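You operate a simulated robot arm through the tools that you are given. There is no shell and no other tool.

You run a simulated two-armed robot. Do the job below in one go: nothing can be reset, and whatever is moved stays where it is left.

JOB
Take the cap off the glue pot and lay it down on the top of the black table. Then take the reel on the top of the black table and put it away on the reel shelf of the wire stand. Then push the wooden door shut. Then fetch the white switch module and set it on the top of the teal cabinet. Then open the red cupboard door, fetch the grey fan base and set it on the shelf of the red cupboard and shut the door again. Then open the purple drawer, fetch the 10 A teal pack from there and set it on the upper shelf under the grey drawer, then shut the drawer. Then stack the wide box that says "fuse" from the long counter top on top of the wide box labelled "plug". Then open the grey drawer, take the 3 W white pack from there and leave it on the upper shelf under the grey drawer and shut the drawer again. Then stack the bulb box that says "LED 10 W" from the long counter top on top of the bulb box marked "LED 5 W". Then put the pink night lamp on the upper shelf at the end of the long counter away in the inside of the long show tray. The order counts. Set down upright: white switch module, teal pack, white pack, pink night lamp.
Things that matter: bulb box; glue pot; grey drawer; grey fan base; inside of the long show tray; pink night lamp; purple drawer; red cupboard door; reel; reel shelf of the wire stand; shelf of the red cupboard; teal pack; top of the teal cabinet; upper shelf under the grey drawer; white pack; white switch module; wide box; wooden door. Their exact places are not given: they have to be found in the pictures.

It is judged by the outcome, as a careful person would: the job done as asked, and still so three seconds after it is handed in. It fails if anything else is knocked over, pushed out of place, dropped, spilled or broken. A push-on lid holds only when it is set on centred and level and pressed home; a screw cap is set on level and turned clockwise until tight.

ROBOT AND FRAMES
Two 7-joint arms with two-finger parallel grippers on one trunk, on a base that moves. Base frame: it is fixed to the floor where the robot stands at the start and does not move with it; the origin is under the middle of the robot, x ahead of it, y to its left, z up. Units: m, degrees, N and s.
The left shoulder is at the start at [0.06, 0.143, 0.901], the right one opposite. With the tool pointing down near the work surface each hand reaches from about 0.32 to 0.74 m from the robot's upright axis, wherever it stands, measured 20 degrees to its own side. Places, roughly: bulb box [7, 4.75, 0.75]; glue pot [0.75, 2.5, 0.75]; grey drawer [6.6, 4.8, 0.7]; grey fan base (15x15x9 cm) [2.1, 4.5, 0.3]; inside of the long show tray (61x13 cm) [5.26, 4.44, 0.82]; pink night lamp (5x5x6 cm) [7.2, 4.9, 0.4]; purple drawer [6, 4.6, 0.7]; red cupboard door [3.7, 4.1, 0.4]; reel (12x12x10 cm) [0.6, 2.6, 0.8]; reel shelf of the wire stand [5.5, -1.9, 0.4]; shelf of the red cupboard [3.8, 3.8, 0.4]; teal pack [6, 4.75, 0.75]; top of the teal cabinet [-0.6, 4.1, 0.6]; upper shelf under the grey drawer [6.6, 4.7, 0.4]; white pack [6.5, 4.75, 0.75]; white switch module (3x5x4 cm) [1.3, 4.3, 0.8]; wide box [6.5, 4.75, 0.75]; wooden door [0, 4.2, 0.8]. Payload 1.57 kg a hand.
The tool frame of a hand sits at the grasp point between the pads (the TCP): z along the fingers, y along the line on which they close. The tips reach 0.03 m beyond it. Largest opening 0.11 m; finger width 0.024, thickness 0.012; the body of the gripper, 0.048 by 0.112 m, starts 0.078 m behind the TCP.
Orientation is told as [roll, pitch, yaw] about the base's x, y, z axes, in that order, counted from this pose: with the fingers straight down and closing along the base's y, the tool's x points along the base's -x, its y along +y and its z along -z.

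CONTROLS
- The arms move only by the tool nudge_tool. It takes "left_motion", "right_motion" or both (then of equal length, played together; a hand with none holds still); each is a list of rows, each a list of 7 numbers: the shift along the base's x, y, z in m, then the turn, a rotation vector about the base's x, y, z in rad, then the opening, from 0 (shut) to 1 (fully open). In form: [[tx, ty, tz, ax, ay, az, fingers], ...]. A call has 1 to 20 rows; each row shifts and turns the commanded pose from where the row before left it. Each row takes 0.2 s and may step no farther than 0.05 m and 8.6 degrees from the row before; otherwise, or with a gripper value out of range, the whole call is refused. A pose out of reach is approached as far as the arm can. The call stops where the force on the tool passes 40 N (or 10 N more than at its start, if that is more) or the arm is blocked; 0.2 s more then pass. Each finger travels about 0.045 m/s and halts on what it meets, pressing with about 43 N; the grip force reading is that of the motor and also rises with nothing between the fingers. The clock runs only during rows and for 0.2 s after the last one: add rows that do not move to give the fingers time. The reply holds the time, the measured pose of the TCP, the force on the tool along the base axes, the opening and the grip force, in the units named above and with some noise, with the torque about the TCP (base axes, N m) and any sound that the robot's microphone picked up.
- Cameras (640 x 400 px; columns grow to the right, rows downward): "scene" is now at [0.043, 0.0218, 1.5226]; the picture's right is [0.21, -0.98, 0.00], its down [-0.63, -0.13, -0.76] and it looks along [0.75, 0.16, -0.64] (base axes); focal length 270 px, centre (320, 200). "left" rides on the left gripper at [0.07, -0.016, -0.141] in its tool frame; the picture's right is [0.23, 0.97, 0.00], its down [-0.86, 0.20, -0.48] and it looks along [-0.47, 0.11, 0.88] (tool axes); focal length 222 px, centre (320, 200). "right" rides on the right gripper at [0.07, 0.016, -0.141] in its tool frame; the picture's right is [-0.23, 0.97, 0.00], its down [-0.86, -0.20, -0.48] and it looks along [-0.47, -0.11, 0.88] (tool axes); focal length 222 px, centre (320, 200).
- get_image(camera): a new picture of that camera. No time passes.
- slide_trunk(by): slides the trunk up (or, below 0, down) by that many m; the arms and the scene camera ride with it, the base frame stays. It gives what a move gives, with no picture.
- roll_base(legs): drives the robot by 1 to 6 legs, each [ahead, left, turn to the left] in m, m and degrees, along the robot's own axes; the way and the turn of a leg run together, so that a leg with both is an arc; at most 1.5 m and 180 degrees a leg. The arms and the cameras ride along, it lands a little off, and it stops where it bumps. It gives what a move gives.
- pan_tilt(pan, tilt): turns the head with the scene camera to pan (to the left, within 86 degrees either way) and tilt (down, from -29 to 69), counted from straight ahead of the robot. It gives what a move gives.
- point_at(camera, pixels): for up to 12 pixels [column, row] of the newest picture of that camera ("zoom" is the newest enlarged one), the place [x, y, z] in the base frame of the surface seen there, good to about 0.002 m, but the place of the scene camera against the robot may be out by one fixed shift of up to 0.012 m in any direction. No time passes.
- close_up(camera, box): a new picture of the part [left, top, right, bottom] of that camera's present view, enlarged. No time passes.
- job_done(): hands the job in; it is judged then, once.

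Open the grippers and draw the arms clear of the work before you hand the job in, unless the task says otherwise.

The tools are called after ">>>" as name(argument=value, ...) on one line, values as JSON. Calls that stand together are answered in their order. nudge_tool: Moves the arms, as the interface text tells. Its arguments: {"type":"object","properties":{"left_motion":{"type":"array","items":{"type":"array","items":{"type":"number"}}},"right_motion":{"type":"array","items":{"type":"array","items":{"type":"number"}}}},"required":[]} The other tools are called the same way: slide_trunk (by) moves the trunk up or down; roll_base (legs) drives the base; pan_tilt (pan, tilt) turns the head that bears the scene camera; get_image (camera) takes a picture; point_at (camera, pixels) gives the place of the surface under pixels of a picture; close_up (camera, box) takes an enlarged picture of a part of a camera's view; job_done () hands the job in.

At the start:

```text
t: 0.0
left_tcp_pos: [0.4076, 0.2174, 0.9924]
left_tool_rot: [0.0, 0.0, 0.0]
left_force: [-0.7, 0.2, -0.4]
left_moment: [0.02, 0.03, -0.01]
left_gripper_width: 0.11
left_finger_force: 0.1
right_tcp_pos: [0.4676, -0.1808, 1.0108]
right_tool_rot: [0.0, 0.0, 0.0]
right_force: [-0.1, -0.2, 0.9]
right_moment: [0.0, 0.0, -0.01]
right_gripper_width: 0.1098
right_finger_force: 0.1
trunk travel left (down, up): [-0.5, 0.09]
robot x, y, heading: [-0.0022, 0.0019, -0.3]
head pan, tilt (commanded): [11.9, 40.1]
```

scene: 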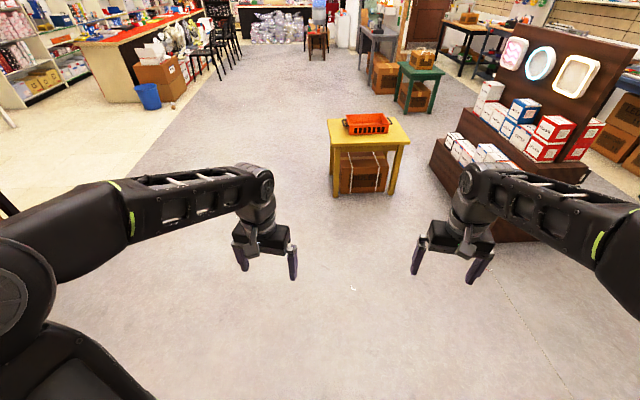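
right: 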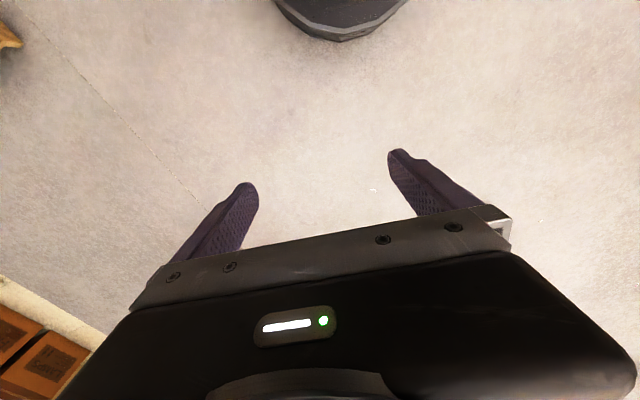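
left: 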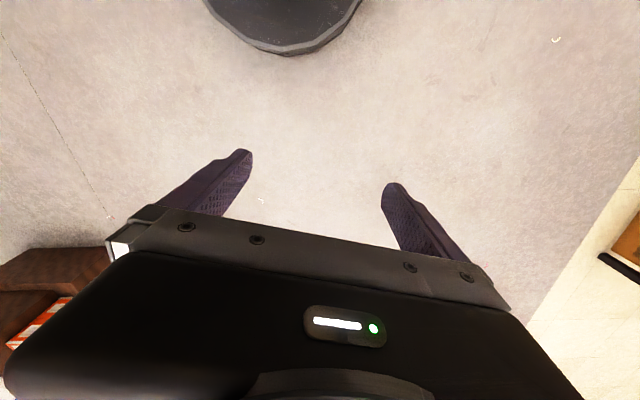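

The scene picture shows a shop with a yellow table ahead; the black table should be to my left around [0.7, 2.5]. I turn the head left to look around.

>>> pan_tilt(pan=75, tilt=25)

>>> get_image(camera="scene")

```text
t: 1.3
left_tcp_pos: [0.4069, 0.2184, 0.9918]
left_tool_rot: [0.1, 0.0, 0.0]
left_force: [-0.4, 0.1, 0.1]
left_moment: [0.03, 0.01, -0.02]
left_gripper_width: 0.1101
left_finger_force: 0.0
right_tcp_pos: [0.4675, -0.1805, 1.0105]
right_tool_rot: [0.0, 0.0, 0.0]
right_force: [-0.4, -0.2, -0.4]
right_moment: [0.02, 0.0, -0.01]
right_gripper_width: 0.1099
right_finger_force: 0.1
trunk travel left (down, up): [-0.5, 0.09]
robot x, y, heading: [-0.0018, 0.0055, 0.0]
head pan, tilt (commanded): [75.0, 25.0]
```

```text
taken
```

scene: 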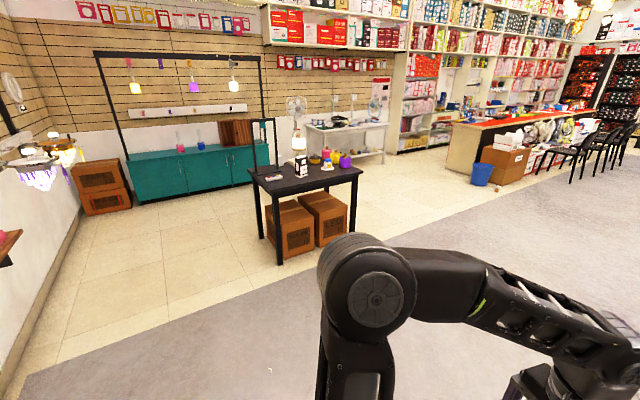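

The black table is at (305,180) with things on it, the teal cabinet behind it at (190,170) with a wooden thing at (237,130). I zoom in on those.

>>> close_up(camera="scene", box=[230, 90, 400, 200])

>>> close_up(camera="scene", box=[80, 40, 280, 210])

>>> close_up(camera="scene", box=[400, 60, 640, 210])

>>> point_at(camera="scene", pixels=[[300, 178], [340, 170], [190, 160], [237, 132], [345, 125], [500, 125], [280, 240], [450, 290], [160, 190]])

```text
3.64 times, centred on (315, 145) of scene
```

zoom: 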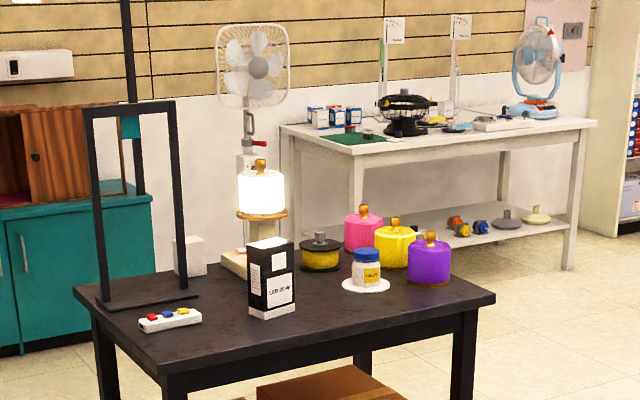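

```text
2.35 times, centred on (180, 125) of scene
```

zoom: 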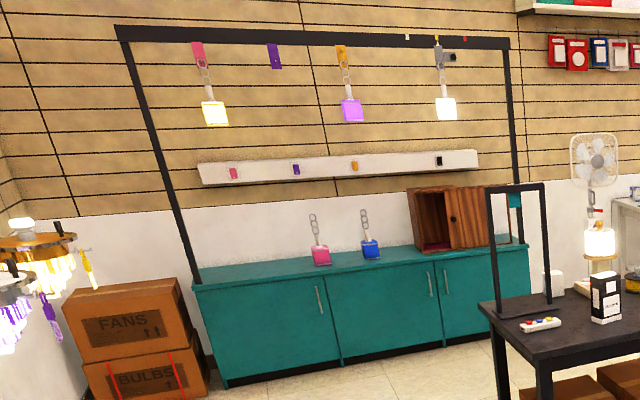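

```text
2.67 times, centred on (520, 135) of scene
```

zoom: 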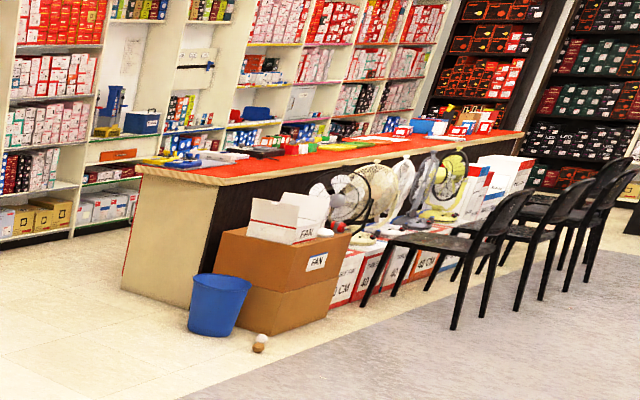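

```text
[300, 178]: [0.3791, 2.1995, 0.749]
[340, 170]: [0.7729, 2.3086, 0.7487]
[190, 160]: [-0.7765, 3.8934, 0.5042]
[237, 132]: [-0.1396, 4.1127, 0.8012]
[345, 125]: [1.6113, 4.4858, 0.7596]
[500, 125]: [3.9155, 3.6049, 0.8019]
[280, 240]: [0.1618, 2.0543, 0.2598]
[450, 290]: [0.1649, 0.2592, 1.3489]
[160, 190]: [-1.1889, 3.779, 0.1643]
```

The glue pot with its blue cap is at about (328,164) in the scene and the black/yellow reel at about (315,160). I get their places and the table's edges.

>>> close_up(camera="scene", box=[240, 110, 380, 200])

>>> point_at(camera="zoom", pixels=[[397, 175], [397, 200], [310, 170], [310, 200], [365, 130], [435, 150], [505, 175], [210, 150], [230, 190], [120, 240], [40, 200], [600, 220]])

```text
4.44 times, centred on (310, 155) of scene
```

zoom: 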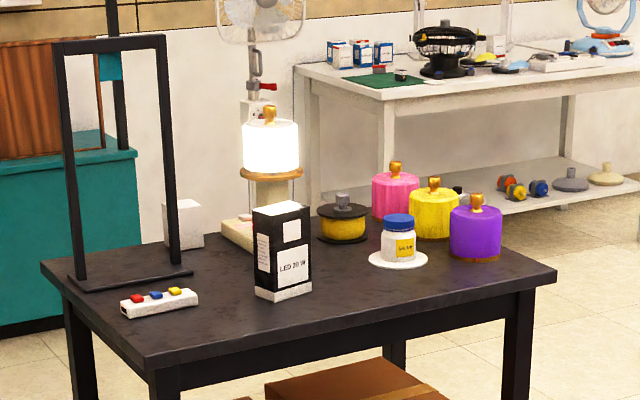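

```text
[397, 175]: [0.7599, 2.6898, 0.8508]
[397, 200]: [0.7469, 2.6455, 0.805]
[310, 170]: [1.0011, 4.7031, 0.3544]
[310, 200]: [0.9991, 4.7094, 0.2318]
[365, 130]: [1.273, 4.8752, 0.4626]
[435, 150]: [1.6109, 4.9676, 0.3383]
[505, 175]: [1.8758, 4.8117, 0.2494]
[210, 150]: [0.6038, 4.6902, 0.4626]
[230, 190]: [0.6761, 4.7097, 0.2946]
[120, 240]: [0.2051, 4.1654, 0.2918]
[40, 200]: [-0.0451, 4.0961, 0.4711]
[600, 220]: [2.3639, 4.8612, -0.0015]
```

I re-read the pixels on the newest zoom: cap at (399,222), jar body (392,248), reel (343,205)-(343,240), table corners.

>>> point_at(camera="zoom", pixels=[[399, 217], [399, 228], [392, 248], [398, 262], [343, 198], [343, 210], [343, 230], [343, 240], [42, 265], [150, 365], [553, 275], [475, 240]])

>>> pan_tilt(pan=40, tilt=15)

>>> get_image(camera="scene")

```text
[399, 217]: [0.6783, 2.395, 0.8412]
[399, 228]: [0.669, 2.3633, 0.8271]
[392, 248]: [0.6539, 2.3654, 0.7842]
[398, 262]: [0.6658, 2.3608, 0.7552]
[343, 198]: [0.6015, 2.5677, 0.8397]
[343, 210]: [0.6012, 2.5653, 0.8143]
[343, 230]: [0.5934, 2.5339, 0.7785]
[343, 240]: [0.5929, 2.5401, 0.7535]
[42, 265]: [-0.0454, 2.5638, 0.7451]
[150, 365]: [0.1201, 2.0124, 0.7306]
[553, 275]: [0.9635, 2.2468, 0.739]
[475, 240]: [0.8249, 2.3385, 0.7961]
```

```text
t: 2.3
left_tcp_pos: [0.4075, 0.2182, 0.9909]
left_tool_rot: [0.0, 0.0, 0.0]
left_force: [0.6, -0.1, -1.2]
left_moment: [0.0, 0.01, -0.03]
left_gripper_width: 0.1101
left_finger_force: 0.0
right_tcp_pos: [0.4682, -0.1808, 1.0126]
right_tool_rot: [0.0, 0.0, 0.1]
right_force: [-0.6, -1.4, -0.2]
right_moment: [-0.01, 0.01, 0.02]
right_gripper_width: 0.1101
right_finger_force: 0.1
trunk travel left (down, up): [-0.5, 0.09]
robot x, y, heading: [0.0013, -0.0006, 0.4]
head pan, tilt (commanded): [40.0, 15.0]
```

```text
taken
```

scene: 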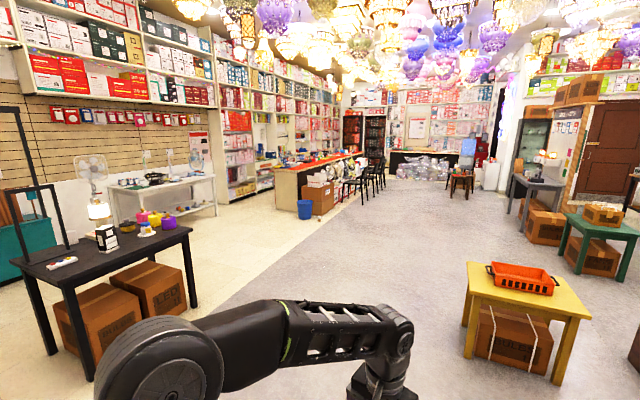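

The black table's front edge runs about 16° off the x axis. I look further around and down to learn the floor layout and the robot's own base size.

>>> pan_tilt(pan=0, tilt=15)

>>> get_image(camera="scene")

>>> pan_tilt(pan=-45, tilt=20)

>>> get_image(camera="scene")

>>> pan_tilt(pan=0, tilt=69)

>>> get_image(camera="scene")

```text
t: 3.4
left_tcp_pos: [0.4076, 0.2172, 0.9917]
left_tool_rot: [0.0, 0.1, 0.0]
left_force: [-0.2, 0.4, -0.2]
left_moment: [-0.02, -0.01, -0.02]
left_gripper_width: 0.1102
left_finger_force: 0.1
right_tcp_pos: [0.4667, -0.1801, 1.011]
right_tool_rot: [0.0, 0.0, 0.0]
right_force: [0.5, 0.1, 0.7]
right_moment: [-0.01, 0.0, 0.02]
right_gripper_width: 0.1101
right_finger_force: 0.1
trunk travel left (down, up): [-0.5, 0.09]
robot x, y, heading: [0.0021, 0.0008, 0.1]
head pan, tilt (commanded): [0.0, 15.0]
```

```text
taken
```

scene: 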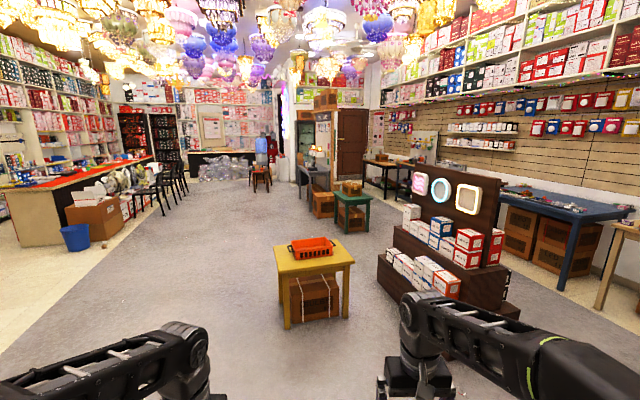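

```text
t: 4.5
left_tcp_pos: [0.4073, 0.2163, 0.9921]
left_tool_rot: [0.0, 0.0, 0.0]
left_force: [0.3, -0.2, -0.1]
left_moment: [0.01, -0.02, 0.03]
left_gripper_width: 0.1102
left_finger_force: 0.1
right_tcp_pos: [0.4672, -0.1808, 1.0103]
right_tool_rot: [0.1, -0.1, 0.0]
right_force: [0.0, -0.2, 0.0]
right_moment: [-0.01, -0.03, 0.0]
right_gripper_width: 0.1102
right_finger_force: 0.1
trunk travel left (down, up): [-0.5, 0.09]
robot x, y, heading: [-0.0038, 0.0001, -0.1]
head pan, tilt (commanded): [-45.0, 20.0]
```

```text
taken
```

scene: 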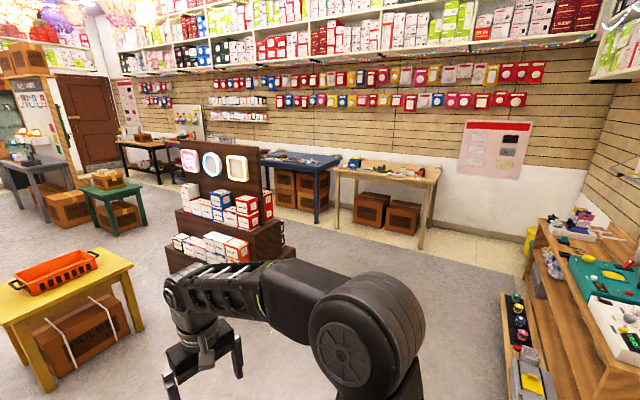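

```text
t: 5.7
left_tcp_pos: [0.407, 0.2178, 0.992]
left_tool_rot: [0.0, 0.0, 0.0]
left_force: [-0.1, -0.5, 0.3]
left_moment: [-0.02, 0.0, 0.02]
left_gripper_width: 0.1099
left_finger_force: 0.0
right_tcp_pos: [0.4674, -0.1803, 1.0098]
right_tool_rot: [0.1, 0.0, 0.0]
right_force: [-0.4, 0.4, -0.1]
right_moment: [0.03, 0.0, -0.01]
right_gripper_width: 0.1101
right_finger_force: 0.1
trunk travel left (down, up): [-0.5, 0.09]
robot x, y, heading: [-0.0008, 0.0027, -0.2]
head pan, tilt (commanded): [0.0, 68.8]
```

```text
taken
```

scene: 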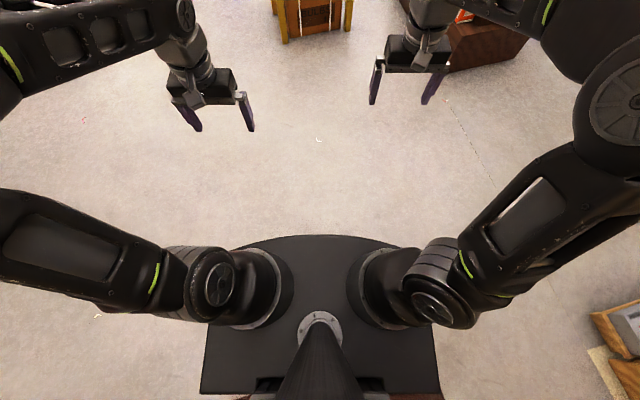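

In the wrist pictures a dark round base shows at the top; I measure its edge.

>>> point_at(camera="left", pixels=[[285, 45], [285, 30], [250, 40], [330, 30], [215, 5], [355, 5], [285, 10]])

>>> point_at(camera="right", pixels=[[335, 35], [335, 20], [285, 10], [395, 10], [335, 5]])

>>> point_at(camera="scene", pixels=[[320, 240], [250, 260], [400, 260], [320, 270]])

```text
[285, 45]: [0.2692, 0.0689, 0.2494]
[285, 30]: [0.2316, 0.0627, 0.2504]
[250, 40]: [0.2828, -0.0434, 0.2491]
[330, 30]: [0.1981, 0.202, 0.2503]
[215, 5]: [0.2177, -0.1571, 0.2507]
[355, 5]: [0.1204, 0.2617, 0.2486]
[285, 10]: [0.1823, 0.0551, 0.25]
```

```text
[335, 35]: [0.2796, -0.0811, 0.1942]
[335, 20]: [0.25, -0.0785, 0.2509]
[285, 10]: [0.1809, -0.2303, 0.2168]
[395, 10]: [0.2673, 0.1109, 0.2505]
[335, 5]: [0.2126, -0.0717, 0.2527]
```

```text
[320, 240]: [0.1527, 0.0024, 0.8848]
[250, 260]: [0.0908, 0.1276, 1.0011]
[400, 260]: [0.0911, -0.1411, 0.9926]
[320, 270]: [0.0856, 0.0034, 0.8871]
```

The base disc has a radius of about 0.29 m and is 0.25 m high. I drive to about (0.6, 1.3) and turn to face the black table squarely, then look.

>>> roll_base(legs=[[0.6, 1.2, 0], [0, 0, 106]])

>>> pan_tilt(pan=0, tilt=30)

>>> get_image(camera="scene")

```text
t: 16.9
left_tcp_pos: [0.2535, 1.5254, 0.9924]
left_tool_rot: [0.0, 0.0, 108.6]
left_force: [-0.6, 0.1, -0.6]
left_moment: [-0.02, -0.02, -0.01]
left_gripper_width: 0.1101
left_finger_force: 0.1
right_tcp_pos: [0.6112, 1.7098, 1.0113]
right_tool_rot: [-0.1, 0.0, 108.5]
right_force: [-0.2, -1.2, -0.4]
right_moment: [0.05, -0.01, 0.03]
right_gripper_width: 0.1102
right_finger_force: 0.1
trunk travel left (down, up): [-0.5, 0.09]
robot x, y, heading: [0.5868, 1.2064, 108.5]
head pan, tilt (commanded): [0.0, 68.8]
```

```text
t: 18.0
left_tcp_pos: [0.2526, 1.5254, 0.992]
left_tool_rot: [0.0, 0.0, 108.4]
left_force: [0.4, -0.9, 0.5]
left_moment: [-0.01, -0.02, -0.01]
left_gripper_width: 0.1101
left_finger_force: 0.0
right_tcp_pos: [0.6121, 1.7097, 1.0102]
right_tool_rot: [0.1, 0.0, 108.5]
right_force: [0.1, -0.3, 0.2]
right_moment: [0.02, 0.02, 0.02]
right_gripper_width: 0.1101
right_finger_force: 0.1
trunk travel left (down, up): [-0.5, 0.09]
robot x, y, heading: [0.5905, 1.2061, 108.7]
head pan, tilt (commanded): [0.0, 30.0]
```

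```text
taken
```

scene: 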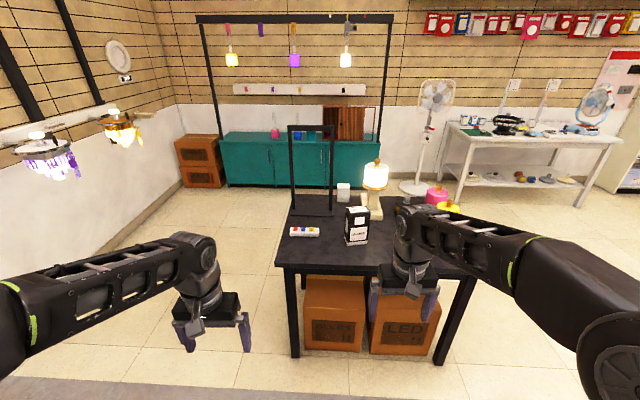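

I see the table front edge at row ~265 and the boxes under it at (335,310),(405,330). I measure those.

>>> point_at(camera="scene", pixels=[[277, 266], [350, 268], [472, 272], [335, 300], [395, 345], [335, 345], [290, 330], [310, 232], [345, 230], [450, 310]])

>>> get_image(camera="right")

```text
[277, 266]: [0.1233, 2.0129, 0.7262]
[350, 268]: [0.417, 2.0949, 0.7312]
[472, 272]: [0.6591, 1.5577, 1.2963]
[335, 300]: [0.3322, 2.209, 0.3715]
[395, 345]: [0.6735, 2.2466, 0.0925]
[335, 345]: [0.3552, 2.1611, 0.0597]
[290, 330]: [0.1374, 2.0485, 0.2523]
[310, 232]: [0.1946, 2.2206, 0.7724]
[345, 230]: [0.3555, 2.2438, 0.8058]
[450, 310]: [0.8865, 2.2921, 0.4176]
```

```text
taken
```

right: 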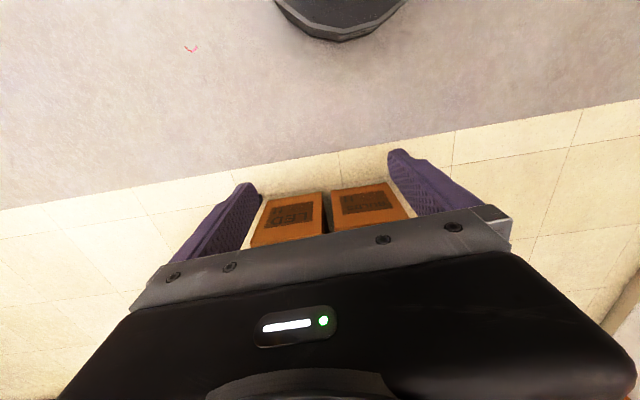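

The table front edge runs at 15.6°, boxes sit 0.08 m behind it. I move closer, a bit right, staying short of the table, and look again.

>>> roll_base(legs=[[0.45, -0.42, -2.9]])

>>> pan_tilt(pan=0, tilt=50)

>>> get_image(camera="scene")

>>> get_image(camera="right")

```text
t: 21.4
left_tcp_pos: [0.545, 2.089, 0.9925]
left_tool_rot: [-0.1, 0.1, 105.0]
left_force: [0.7, 0.0, -0.1]
left_moment: [0.0, 0.03, -0.01]
left_gripper_width: 0.1102
left_finger_force: 0.1
right_tcp_pos: [0.9137, 2.2516, 1.0101]
right_tool_rot: [0.2, 0.0, 104.9]
right_force: [0.6, 0.8, 0.3]
right_moment: [-0.01, -0.01, 0.02]
right_gripper_width: 0.11
right_finger_force: 0.1
trunk travel left (down, up): [-0.5, 0.09]
robot x, y, heading: [0.8611, 1.753, 104.9]
head pan, tilt (commanded): [0.0, 30.0]
```

```text
t: 22.2
left_tcp_pos: [0.5442, 2.09, 0.9919]
left_tool_rot: [0.0, 0.0, 105.0]
left_force: [1.0, -0.7, -0.5]
left_moment: [0.01, 0.0, 0.01]
left_gripper_width: 0.11
left_finger_force: 0.1
right_tcp_pos: [0.9124, 2.2516, 1.012]
right_tool_rot: [0.0, 0.1, 105.0]
right_force: [0.5, 0.2, 0.3]
right_moment: [0.0, 0.0, -0.05]
right_gripper_width: 0.1096
right_finger_force: 0.0
trunk travel left (down, up): [-0.5, 0.09]
robot x, y, heading: [0.8608, 1.7504, 104.9]
head pan, tilt (commanded): [0.0, 50.0]
```

```text
taken
```

scene: 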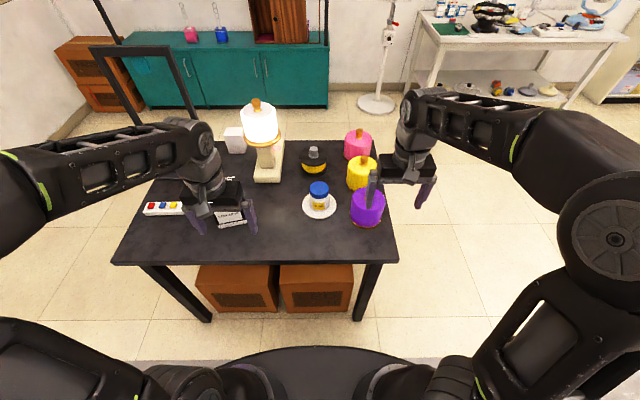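

```text
taken
```

right: 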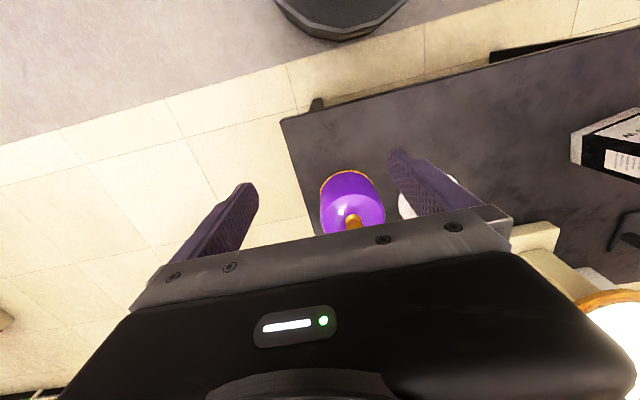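

The blue-capped glue pot at (319,195) stands on a white disc; the reel is at (314,160). I zoom in on them.

>>> close_up(camera="scene", box=[230, 120, 410, 240])

>>> point_at(camera="zoom", pixels=[[318, 230], [318, 250], [318, 285], [300, 318], [290, 105], [290, 130], [290, 160], [290, 185], [400, 270], [110, 100], [0, 350], [500, 290]])

```text
3.33 times, centred on (320, 180) of scene
```

zoom: 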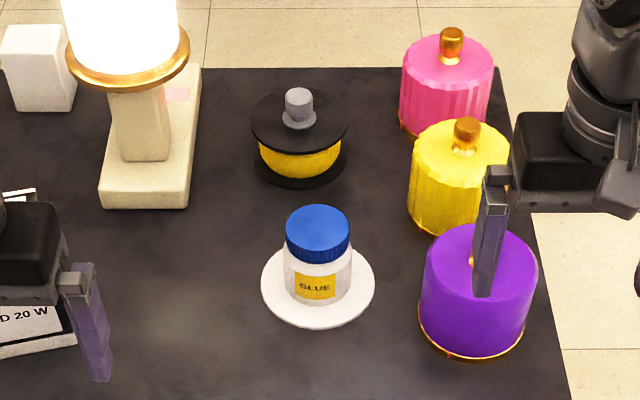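

```text
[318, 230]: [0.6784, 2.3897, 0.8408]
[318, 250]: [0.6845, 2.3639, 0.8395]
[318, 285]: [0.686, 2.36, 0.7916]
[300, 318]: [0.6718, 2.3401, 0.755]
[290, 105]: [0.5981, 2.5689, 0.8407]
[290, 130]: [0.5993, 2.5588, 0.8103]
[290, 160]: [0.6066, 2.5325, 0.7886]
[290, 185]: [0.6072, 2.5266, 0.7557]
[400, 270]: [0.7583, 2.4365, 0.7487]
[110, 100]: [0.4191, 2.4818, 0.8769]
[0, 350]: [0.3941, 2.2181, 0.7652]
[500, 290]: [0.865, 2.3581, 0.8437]
```

Glue pot at about (0.68,2.385), cap top z≈0.841; reel at (0.60,2.56). I raise the left hand to clear the LED 20 W box, then roll in 0.18 m ahead and 0.06 m left.

>>> nudge_tool(left_motion=[[0, 0, 0.05, 0, 0, 0, 1], [0, 0, 0.05, 0, 0, 0, 1], [0.0129, -0.0483, 0, 0, 0, 0, 1], [0.0129, -0.0483, 0, 0, 0, 0, 1]])

>>> roll_base(legs=[[0.18, 0.06, 0.6]])

>>> pan_tilt(pan=0, tilt=60)

>>> get_image(camera="scene")

>>> get_image(camera="right")

```text
t: 23.2
left_tcp_pos: [0.5707, 1.9935, 1.0873]
left_tool_rot: [0.0, 0.0, 104.7]
left_force: [-0.1, -0.8, 0.2]
left_moment: [0.03, -0.02, -0.02]
left_gripper_width: 0.1099
left_finger_force: 0.0
left hand out of reach, approached as far as the arm can: row 2, 4
right_tcp_pos: [0.9149, 2.2519, 1.0113]
right_tool_rot: [0.1, 0.0, 104.9]
right_force: [0.0, -0.2, 0.1]
right_moment: [-0.03, 0.03, 0.01]
right_gripper_width: 0.1101
right_finger_force: 0.1
trunk travel left (down, up): [-0.5, 0.09]
robot x, y, heading: [0.8556, 1.7553, 104.9]
head pan, tilt (commanded): [0.0, 50.0]
```

```text
t: 24.8
left_tcp_pos: [0.46, 2.1505, 1.0868]
left_tool_rot: [0.1, 0.1, 105.6]
left_force: [0.7, 0.7, 0.0]
left_moment: [-0.04, -0.05, 0.01]
left_gripper_width: 0.1101
left_finger_force: 0.1
right_tcp_pos: [0.8021, 2.4106, 1.0116]
right_tool_rot: [-0.1, 0.1, 105.6]
right_force: [-1.1, 0.5, 0.4]
right_moment: [-0.03, -0.05, 0.01]
right_gripper_width: 0.1098
right_finger_force: 0.1
trunk travel left (down, up): [-0.5, 0.09]
robot x, y, heading: [0.7486, 1.9118, 105.7]
head pan, tilt (commanded): [0.0, 50.0]
```

```text
t: 25.5
left_tcp_pos: [0.4608, 2.1493, 1.0863]
left_tool_rot: [0.0, 0.0, 105.6]
left_force: [-0.3, 0.6, 0.4]
left_moment: [0.01, 0.01, 0.0]
left_gripper_width: 0.1099
left_finger_force: 0.1
right_tcp_pos: [0.8027, 2.4088, 1.0111]
right_tool_rot: [-0.1, 0.0, 105.7]
right_force: [-0.2, -0.5, -0.3]
right_moment: [-0.01, -0.02, 0.03]
right_gripper_width: 0.11
right_finger_force: 0.1
trunk travel left (down, up): [-0.5, 0.09]
robot x, y, heading: [0.7504, 1.9138, 105.8]
head pan, tilt (commanded): [0.0, 60.0]
```

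```text
taken
```

scene: 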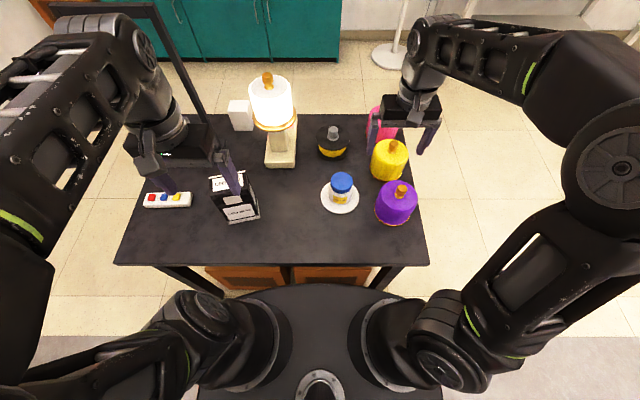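

```text
taken
```

right: 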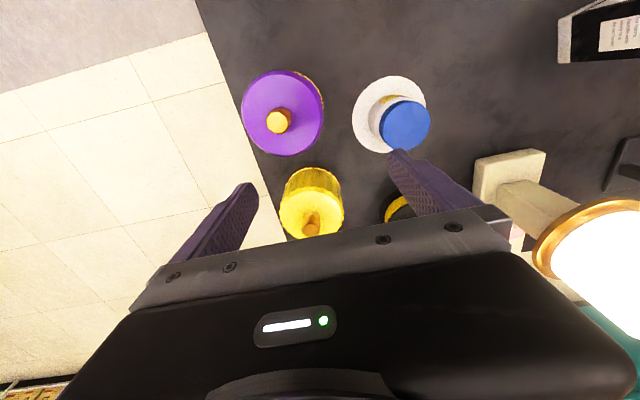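

From the right wrist camera, the blue cap is at (404,124). I measure its rim points plus the disc and pot body; and the LED box in the scene.

>>> point_at(camera="right", pixels=[[405, 124], [383, 122], [428, 122], [405, 104], [405, 145], [360, 110], [390, 100], [376, 120], [420, 88], [400, 200]])

>>> close_up(camera="right", box=[320, 50, 480, 170])

>>> close_up(camera="scene", box=[290, 110, 430, 230])

```text
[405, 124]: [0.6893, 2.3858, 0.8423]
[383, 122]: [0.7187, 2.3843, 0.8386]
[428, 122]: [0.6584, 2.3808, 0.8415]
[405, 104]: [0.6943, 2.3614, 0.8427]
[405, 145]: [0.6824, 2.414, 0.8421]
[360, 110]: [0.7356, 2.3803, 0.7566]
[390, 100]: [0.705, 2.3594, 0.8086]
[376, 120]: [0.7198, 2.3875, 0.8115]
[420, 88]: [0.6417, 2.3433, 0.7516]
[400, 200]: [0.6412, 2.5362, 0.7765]
```

```text
3.33 times, centred on (400, 110) of right
```

zoom: 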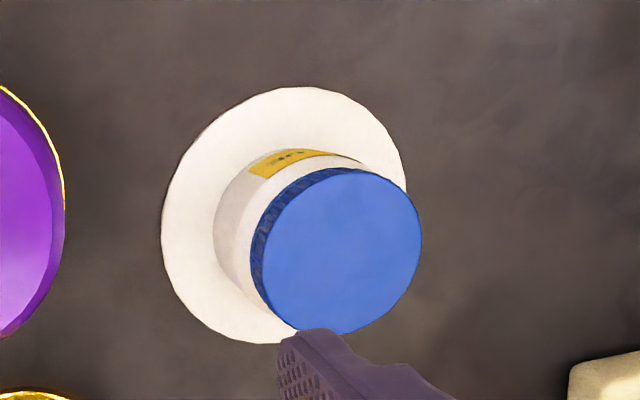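

```text
3.33 times, centred on (360, 170) of scene
```

zoom: 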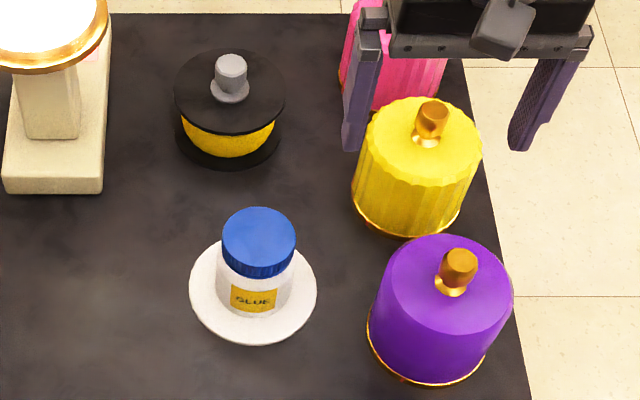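

The cap centre is (0.6885, 2.3865), top z 0.842, about 6 cm wide. I bring the right hand above it.

>>> nudge_tool(right_motion=[[-0.038, -0.0075, 0, 0, 0, 0, 1], [-0.038, -0.0075, 0, 0, 0, 0, 1], [-0.038, -0.0075, 0, 0, 0, 0, 1], [0, 0, -0.035, 0, 0, 0, 1], [0, 0, -0.035, 0, 0, 0, 1], [0, 0, -0.035, 0, 0, 0, 1]])

>>> get_image(camera="right")

>>> get_image(camera="scene")

```text
t: 26.9
left_tcp_pos: [0.4608, 2.1489, 1.0858]
left_tool_rot: [0.0, 0.1, 105.6]
left_force: [-0.1, -0.9, -0.7]
left_moment: [-0.02, -0.01, 0.0]
left_gripper_width: 0.11
left_finger_force: 0.0
right_tcp_pos: [0.6858, 2.3887, 0.9065]
right_tool_rot: [0.2, 0.0, 105.6]
right_force: [0.0, 0.8, -0.7]
right_moment: [-0.04, 0.01, -0.03]
right_gripper_width: 0.11
right_finger_force: 0.0
trunk travel left (down, up): [-0.5, 0.09]
robot x, y, heading: [0.7546, 1.9104, 105.7]
head pan, tilt (commanded): [0.0, 60.0]
```

```text
taken
```

right: 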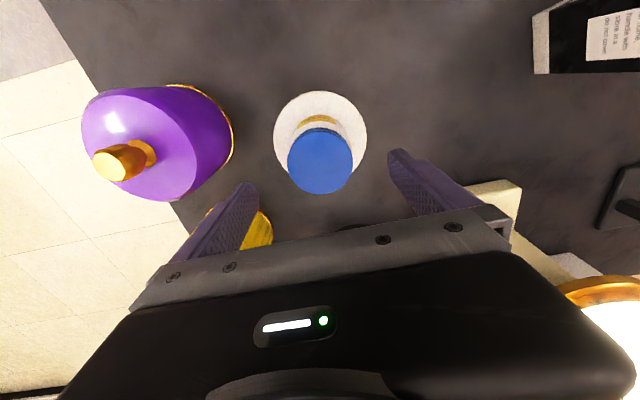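

```text
taken
```

scene: 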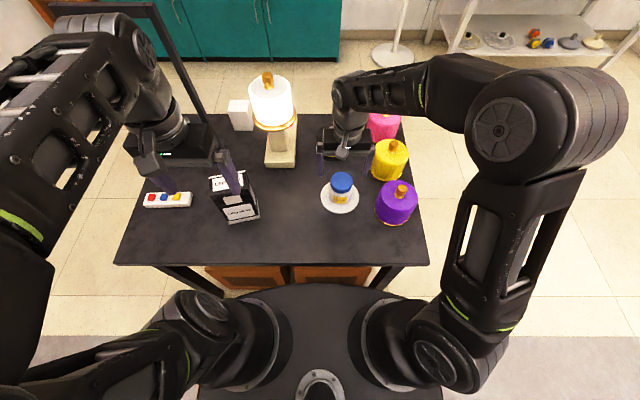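

I re-measure the cap from this closer view at (319,160).

>>> point_at(camera="right", pixels=[[320, 160], [290, 155], [350, 155], [320, 135], [320, 188], [319, 122], [282, 135], [362, 135], [300, 180], [340, 180]])

```text
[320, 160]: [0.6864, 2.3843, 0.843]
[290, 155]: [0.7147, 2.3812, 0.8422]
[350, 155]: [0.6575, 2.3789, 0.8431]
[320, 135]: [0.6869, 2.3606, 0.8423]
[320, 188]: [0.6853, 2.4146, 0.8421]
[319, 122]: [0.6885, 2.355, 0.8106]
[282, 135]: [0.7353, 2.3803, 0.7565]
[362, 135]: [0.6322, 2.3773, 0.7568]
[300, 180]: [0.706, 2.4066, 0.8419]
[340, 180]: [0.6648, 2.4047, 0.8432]
```

The cap centre is (0.686, 2.386) and the TCP is right over it. I lower to z≈0.843 and close the fingers on the cap.

>>> nudge_tool(right_motion=[[0, -0.002, -0.031, 0, 0, 0, 1], [0, 0, -0.031, 0, 0, 0, 1], [0, 0, 0, 0, 0, 0, 1], [0, 0, 0, 0, 0, 0, 0.4], [0, 0, 0, 0, 0, 0, 0.4], [0, 0, 0, 0, 0, 0, 0.4], [0, 0, 0, 0, 0, 0, 0.4]])

>>> get_image(camera="right")

```text
t: 28.5
left_tcp_pos: [0.4615, 2.148, 1.0868]
left_tool_rot: [0.1, -0.1, 105.7]
left_force: [-0.4, 0.1, -0.7]
left_moment: [-0.02, 0.02, -0.01]
left_gripper_width: 0.1103
left_finger_force: 0.1
right_tcp_pos: [0.6887, 2.3846, 0.8443]
right_tool_rot: [0.0, 0.0, 105.6]
right_force: [0.0, -0.7, -0.2]
right_moment: [-0.03, -0.03, 0.07]
right_gripper_width: 0.064
right_finger_force: 24.5
trunk travel left (down, up): [-0.5, 0.09]
robot x, y, heading: [0.7547, 1.9057, 105.8]
head pan, tilt (commanded): [0.0, 60.0]
```

```text
taken
```

right: 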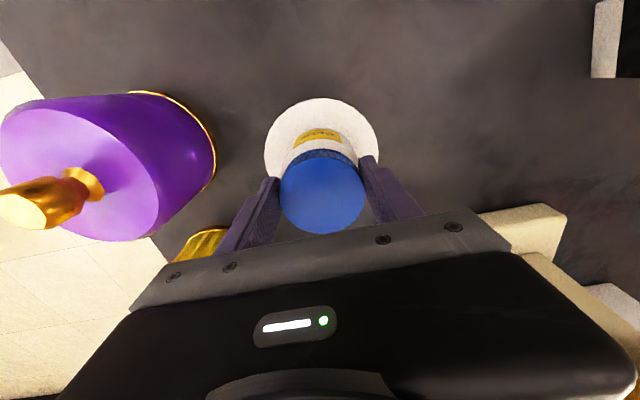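

The cap is gripped at 0.064 m. I twist counter-clockwise by about 14° and read the torque.

>>> nudge_tool(right_motion=[[0, 0, 0, 0, 0, 0, 0.2], [0, 0, 0, 0, 0, 0, 0.2], [0, 0, 0, 0, 0, 0.12, 0.2], [0, 0, 0, 0, 0, 0.12, 0.2]])

>>> get_image(camera="right")

>>> close_up(camera="scene", box=[290, 130, 400, 220])

```text
t: 29.5
left_tcp_pos: [0.4609, 2.1475, 1.0871]
left_tool_rot: [0.0, 0.0, 105.6]
left_force: [0.7, 0.0, 0.5]
left_moment: [0.01, 0.02, -0.03]
left_gripper_width: 0.1098
left_finger_force: 0.1
right_tcp_pos: [0.687, 2.3842, 0.8453]
right_tool_rot: [0.1, 0.0, 119.3]
right_force: [-0.5, -1.2, 3.3]
right_moment: [-0.25, -0.12, -0.14]
right_gripper_width: 0.0637
right_finger_force: 43.0
trunk travel left (down, up): [-0.5, 0.09]
robot x, y, heading: [0.7561, 1.9077, 105.6]
head pan, tilt (commanded): [0.0, 60.0]
heard: snap
```

```text
taken
```

right: 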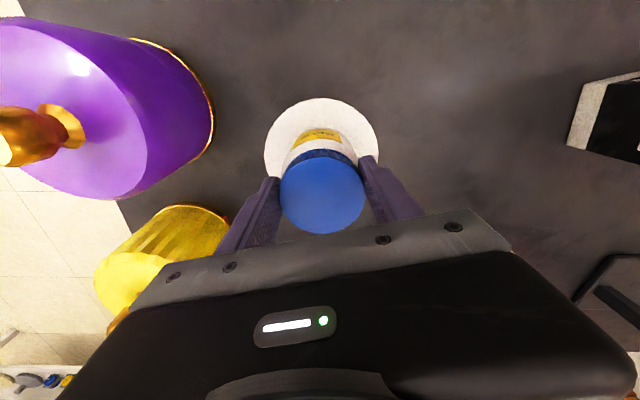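

```text
4.44 times, centred on (345, 175) of scene
```

zoom: 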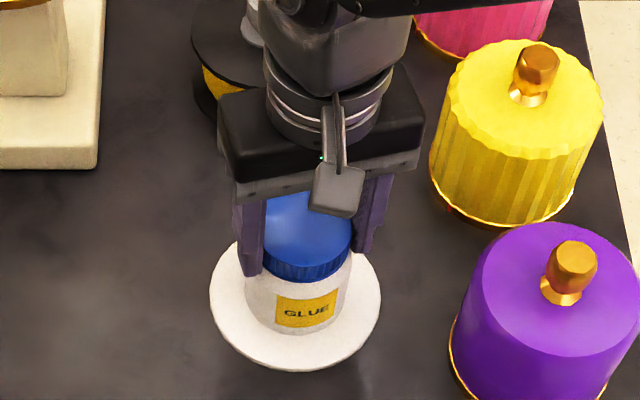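

A "snap" was heard and the label turned along with the cap (it now faces a bit right in the zoom). I lift by a small amount to see whether the cap comes free or the pot comes with it.

>>> nudge_tool(right_motion=[[0, 0, 0.005, 0, 0, 0, 0.2], [0, 0, 0.005, 0, 0, 0, 0.2], [0, 0, 0.005, 0, 0, 0, 0.2]])

>>> close_up(camera="scene", box=[290, 130, 400, 220])

>>> get_image(camera="right")

```text
t: 30.3
left_tcp_pos: [0.4617, 2.1474, 1.088]
left_tool_rot: [0.0, 0.0, 105.6]
left_force: [0.3, -0.3, -1.1]
left_moment: [0.01, 0.01, -0.01]
left_gripper_width: 0.1102
left_finger_force: 0.0
right_tcp_pos: [0.6875, 2.3846, 0.8596]
right_tool_rot: [0.0, 0.1, 119.4]
right_force: [0.2, 0.5, -0.6]
right_moment: [0.0, 0.01, -0.01]
right_gripper_width: 0.063
right_finger_force: 43.1
trunk travel left (down, up): [-0.5, 0.09]
robot x, y, heading: [0.7509, 1.9119, 105.5]
head pan, tilt (commanded): [0.0, 60.0]
```

```text
4.44 times, centred on (345, 175) of scene
```

zoom: 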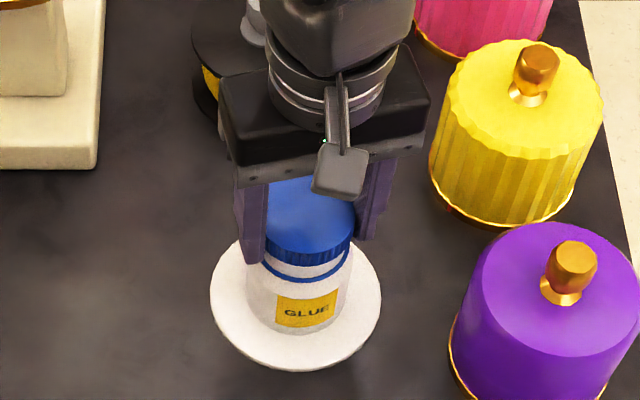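

```text
taken
```

right: 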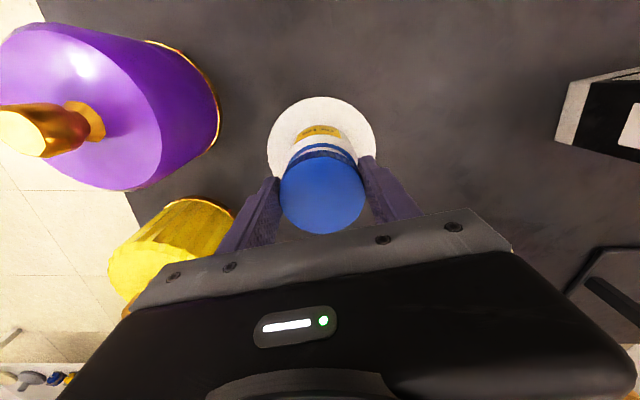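

The cap has come free (a thin blue ring stays on the pot). I lift it well clear and carry it to the free spot in front of the pot.

>>> nudge_tool(right_motion=[[0, 0, 0.02, 0, 0, 0, 0.2], [0, 0, 0.04, 0, 0, 0, 0.2], [0, 0, 0.03, 0, 0, 0, 0.2], [0.0092, -0.0399, 0, 0, 0, -0.12, 0.2], [0.0092, -0.0399, 0, 0, 0, -0.12, 0.2], [0.0092, -0.0399, 0, 0, 0, 0, 0.2], [0, 0, -0.04, 0, 0, 0, 0.2], [0, 0, -0.04, 0, 0, 0, 0.2], [0, 0, -0.04, 0, 0, 0, 0.2], [0, 0, -0.02, 0, 0, 0, 0.2]])

>>> get_image(camera="right")

>>> get_image(camera="scene")

```text
t: 32.5
left_tcp_pos: [0.4606, 2.1487, 1.0872]
left_tool_rot: [-0.1, 0.0, 105.6]
left_force: [-0.2, 0.5, -0.5]
left_moment: [0.01, 0.01, 0.01]
left_gripper_width: 0.11
left_finger_force: 0.0
right_tcp_pos: [0.7155, 2.2648, 0.807]
right_tool_rot: [0.1, 0.0, 105.6]
right_force: [-0.2, -0.1, -1.0]
right_moment: [-0.03, -0.02, -0.01]
right_gripper_width: 0.0633
right_finger_force: 43.2
trunk travel left (down, up): [-0.5, 0.09]
robot x, y, heading: [0.754, 1.9112, 105.7]
head pan, tilt (commanded): [0.0, 60.0]
```

```text
taken
```

right: 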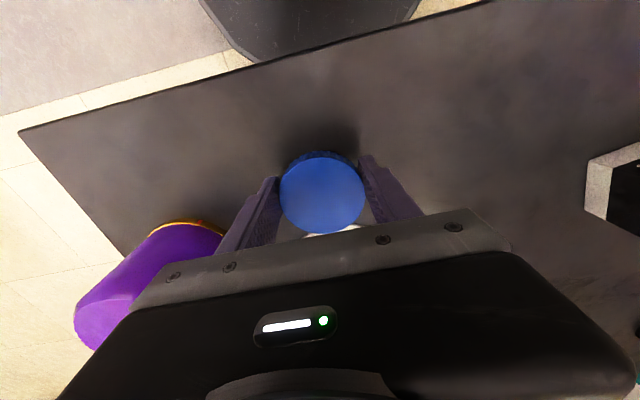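

```text
taken
```

scene: 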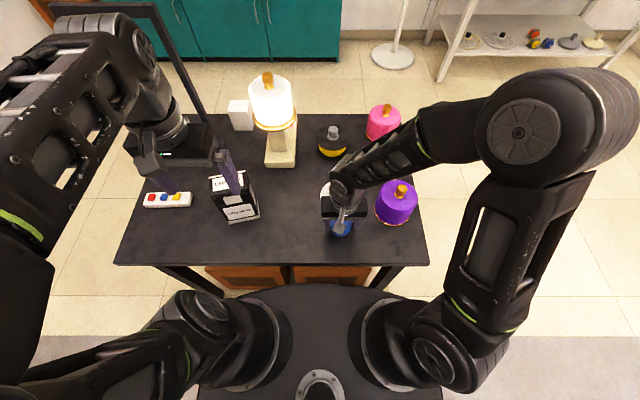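

The cap is above a free area in front of the pot. I lower it gently toward the table.

>>> nudge_tool(right_motion=[[0, 0, -0.01, 0, 0, 0, 0.2], [0, 0, -0.01, 0, 0, 0, 0.2], [0, 0, -0.003, 0, 0, 0, 0.2]])

>>> close_up(camera="right", box=[240, 120, 420, 240])

```text
t: 33.3
left_tcp_pos: [0.4617, 2.1472, 1.0872]
left_tool_rot: [-0.1, 0.0, 105.7]
left_force: [0.1, 0.8, 0.0]
left_moment: [0.01, -0.03, 0.02]
left_gripper_width: 0.1098
left_finger_force: 0.1
right_tcp_pos: [0.7164, 2.2656, 0.7859]
right_tool_rot: [0.2, 0.0, 105.7]
right_force: [0.0, -0.7, -0.6]
right_moment: [0.01, -0.01, -0.01]
right_gripper_width: 0.0632
right_finger_force: 42.9
trunk travel left (down, up): [-0.5, 0.09]
robot x, y, heading: [0.7547, 1.9095, 105.5]
head pan, tilt (commanded): [0.0, 60.0]
```

```text
3.33 times, centred on (330, 180) of right
```

zoom: 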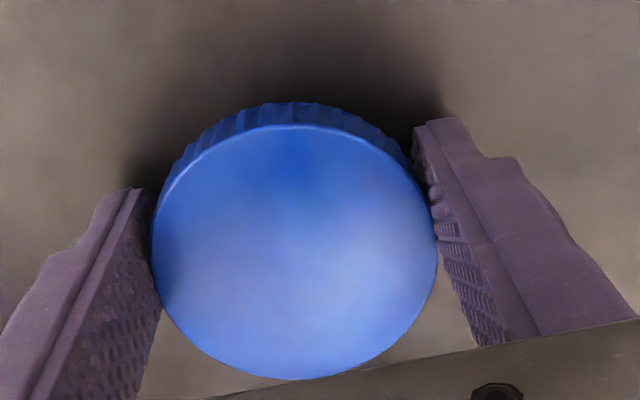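

No contact yet. I go down in small steps until the force shows contact.

>>> nudge_tool(right_motion=[[0, 0, -0.002, 0, 0, 0, 0.2], [0, 0, -0.002, 0, 0, 0, 0.2]])

>>> nudge_tool(right_motion=[[0, 0, -0.0015, 0, 0, 0, 0.2], [0, 0, -0.0015, 0, 0, 0, 0.2]])

```text
t: 33.9
left_tcp_pos: [0.4604, 2.1489, 1.0876]
left_tool_rot: [0.0, 0.0, 105.5]
left_force: [-0.6, -0.2, 0.5]
left_moment: [0.01, 0.02, 0.01]
left_gripper_width: 0.11
left_finger_force: 0.1
right_tcp_pos: [0.7161, 2.2658, 0.782]
right_tool_rot: [-0.1, 0.0, 105.6]
right_force: [0.1, 0.3, -1.1]
right_moment: [-0.01, 0.0, 0.04]
right_gripper_width: 0.0632
right_finger_force: 43.1
trunk travel left (down, up): [-0.5, 0.09]
robot x, y, heading: [0.7539, 1.9068, 105.5]
head pan, tilt (commanded): [0.0, 60.0]
```

```text
t: 34.5
left_tcp_pos: [0.4608, 2.1495, 1.0876]
left_tool_rot: [0.0, 0.0, 105.6]
left_force: [0.0, -0.5, 0.2]
left_moment: [0.03, 0.03, -0.02]
left_gripper_width: 0.1101
left_finger_force: 0.1
right_tcp_pos: [0.7155, 2.2656, 0.7798]
right_tool_rot: [0.0, -0.1, 105.6]
right_force: [0.3, -0.3, 5.9]
right_moment: [-0.01, -0.24, 0.01]
right_gripper_width: 0.0627
right_finger_force: 42.8
trunk travel left (down, up): [-0.5, 0.09]
robot x, y, heading: [0.754, 1.9097, 105.3]
head pan, tilt (commanded): [0.0, 60.0]
```

Contact at 5.9 N. I open the fingers and raise the hand straight up.

>>> nudge_tool(right_motion=[[0, 0, 0, 0, 0, 0, 0.7], [0, 0, 0, 0, 0, 0, 1], [0, 0, 0, 0, 0, 0, 1], [0, 0, 0.03, 0, 0, 0, 1], [0, 0, 0.05, 0, 0, 0, 1], [0, 0, 0.05, 0, 0, 0, 1]])

>>> get_image(camera="right")

>>> get_image(camera="scene")

```text
t: 35.9
left_tcp_pos: [0.4614, 2.1476, 1.087]
left_tool_rot: [-0.1, 0.0, 105.5]
left_force: [-0.1, -0.8, -0.1]
left_moment: [0.01, -0.04, 0.0]
left_gripper_width: 0.11
left_finger_force: 0.1
right_tcp_pos: [0.7166, 2.2651, 0.9083]
right_tool_rot: [0.0, 0.0, 105.6]
right_force: [-0.4, -0.3, -0.3]
right_moment: [0.02, 0.05, -0.04]
right_gripper_width: 0.1099
right_finger_force: 0.1
trunk travel left (down, up): [-0.5, 0.09]
robot x, y, heading: [0.7533, 1.9077, 105.5]
head pan, tilt (commanded): [0.0, 60.0]
```

```text
taken
```

right: 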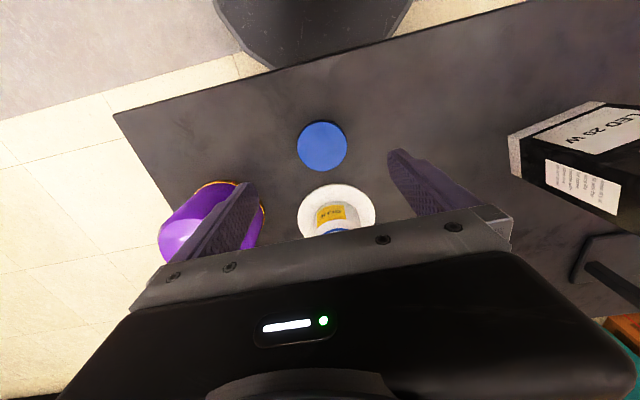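

```text
taken
```

scene: 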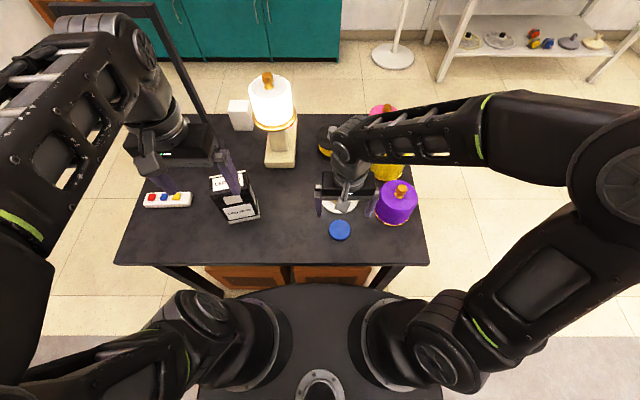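

The cap lies flat on the table. Next the reel: I measure its knob, flange and the glowing lamp nearby.

>>> pan_tilt(pan=0, tilt=55)

>>> close_up(camera="scene", box=[230, 80, 410, 200])

```text
t: 36.6
left_tcp_pos: [0.4617, 2.1486, 1.0868]
left_tool_rot: [0.0, 0.0, 105.6]
left_force: [-0.3, 0.5, -0.5]
left_moment: [-0.02, -0.01, 0.0]
left_gripper_width: 0.1097
left_finger_force: 0.3
right_tcp_pos: [0.7166, 2.2662, 0.9085]
right_tool_rot: [0.0, 0.0, 105.6]
right_force: [-0.4, 0.7, 0.0]
right_moment: [-0.05, -0.03, -0.02]
right_gripper_width: 0.1101
right_finger_force: 0.1
trunk travel left (down, up): [-0.5, 0.09]
robot x, y, heading: [0.7517, 1.9114, 105.6]
head pan, tilt (commanded): [0.0, 55.0]
```

```text
3.33 times, centred on (320, 140) of scene
```

zoom: 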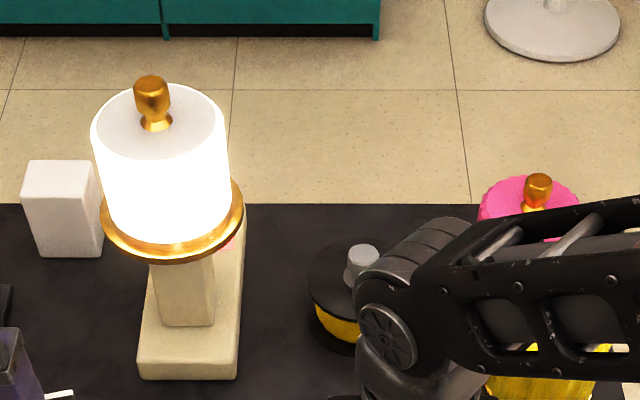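

>>> point_at(camera="zoom", pixels=[[150, 85], [222, 150], [240, 200], [225, 185], [238, 300], [230, 375], [362, 252], [350, 265], [310, 280], [536, 185], [160, 180]])

```text
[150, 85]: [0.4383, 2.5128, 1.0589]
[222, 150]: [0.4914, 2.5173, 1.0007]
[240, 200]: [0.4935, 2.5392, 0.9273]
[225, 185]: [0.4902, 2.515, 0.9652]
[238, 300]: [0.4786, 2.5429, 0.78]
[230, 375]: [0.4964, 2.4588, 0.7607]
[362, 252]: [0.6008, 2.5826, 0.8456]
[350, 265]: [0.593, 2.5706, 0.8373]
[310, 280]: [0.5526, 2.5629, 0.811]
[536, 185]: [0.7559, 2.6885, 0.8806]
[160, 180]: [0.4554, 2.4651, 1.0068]
```

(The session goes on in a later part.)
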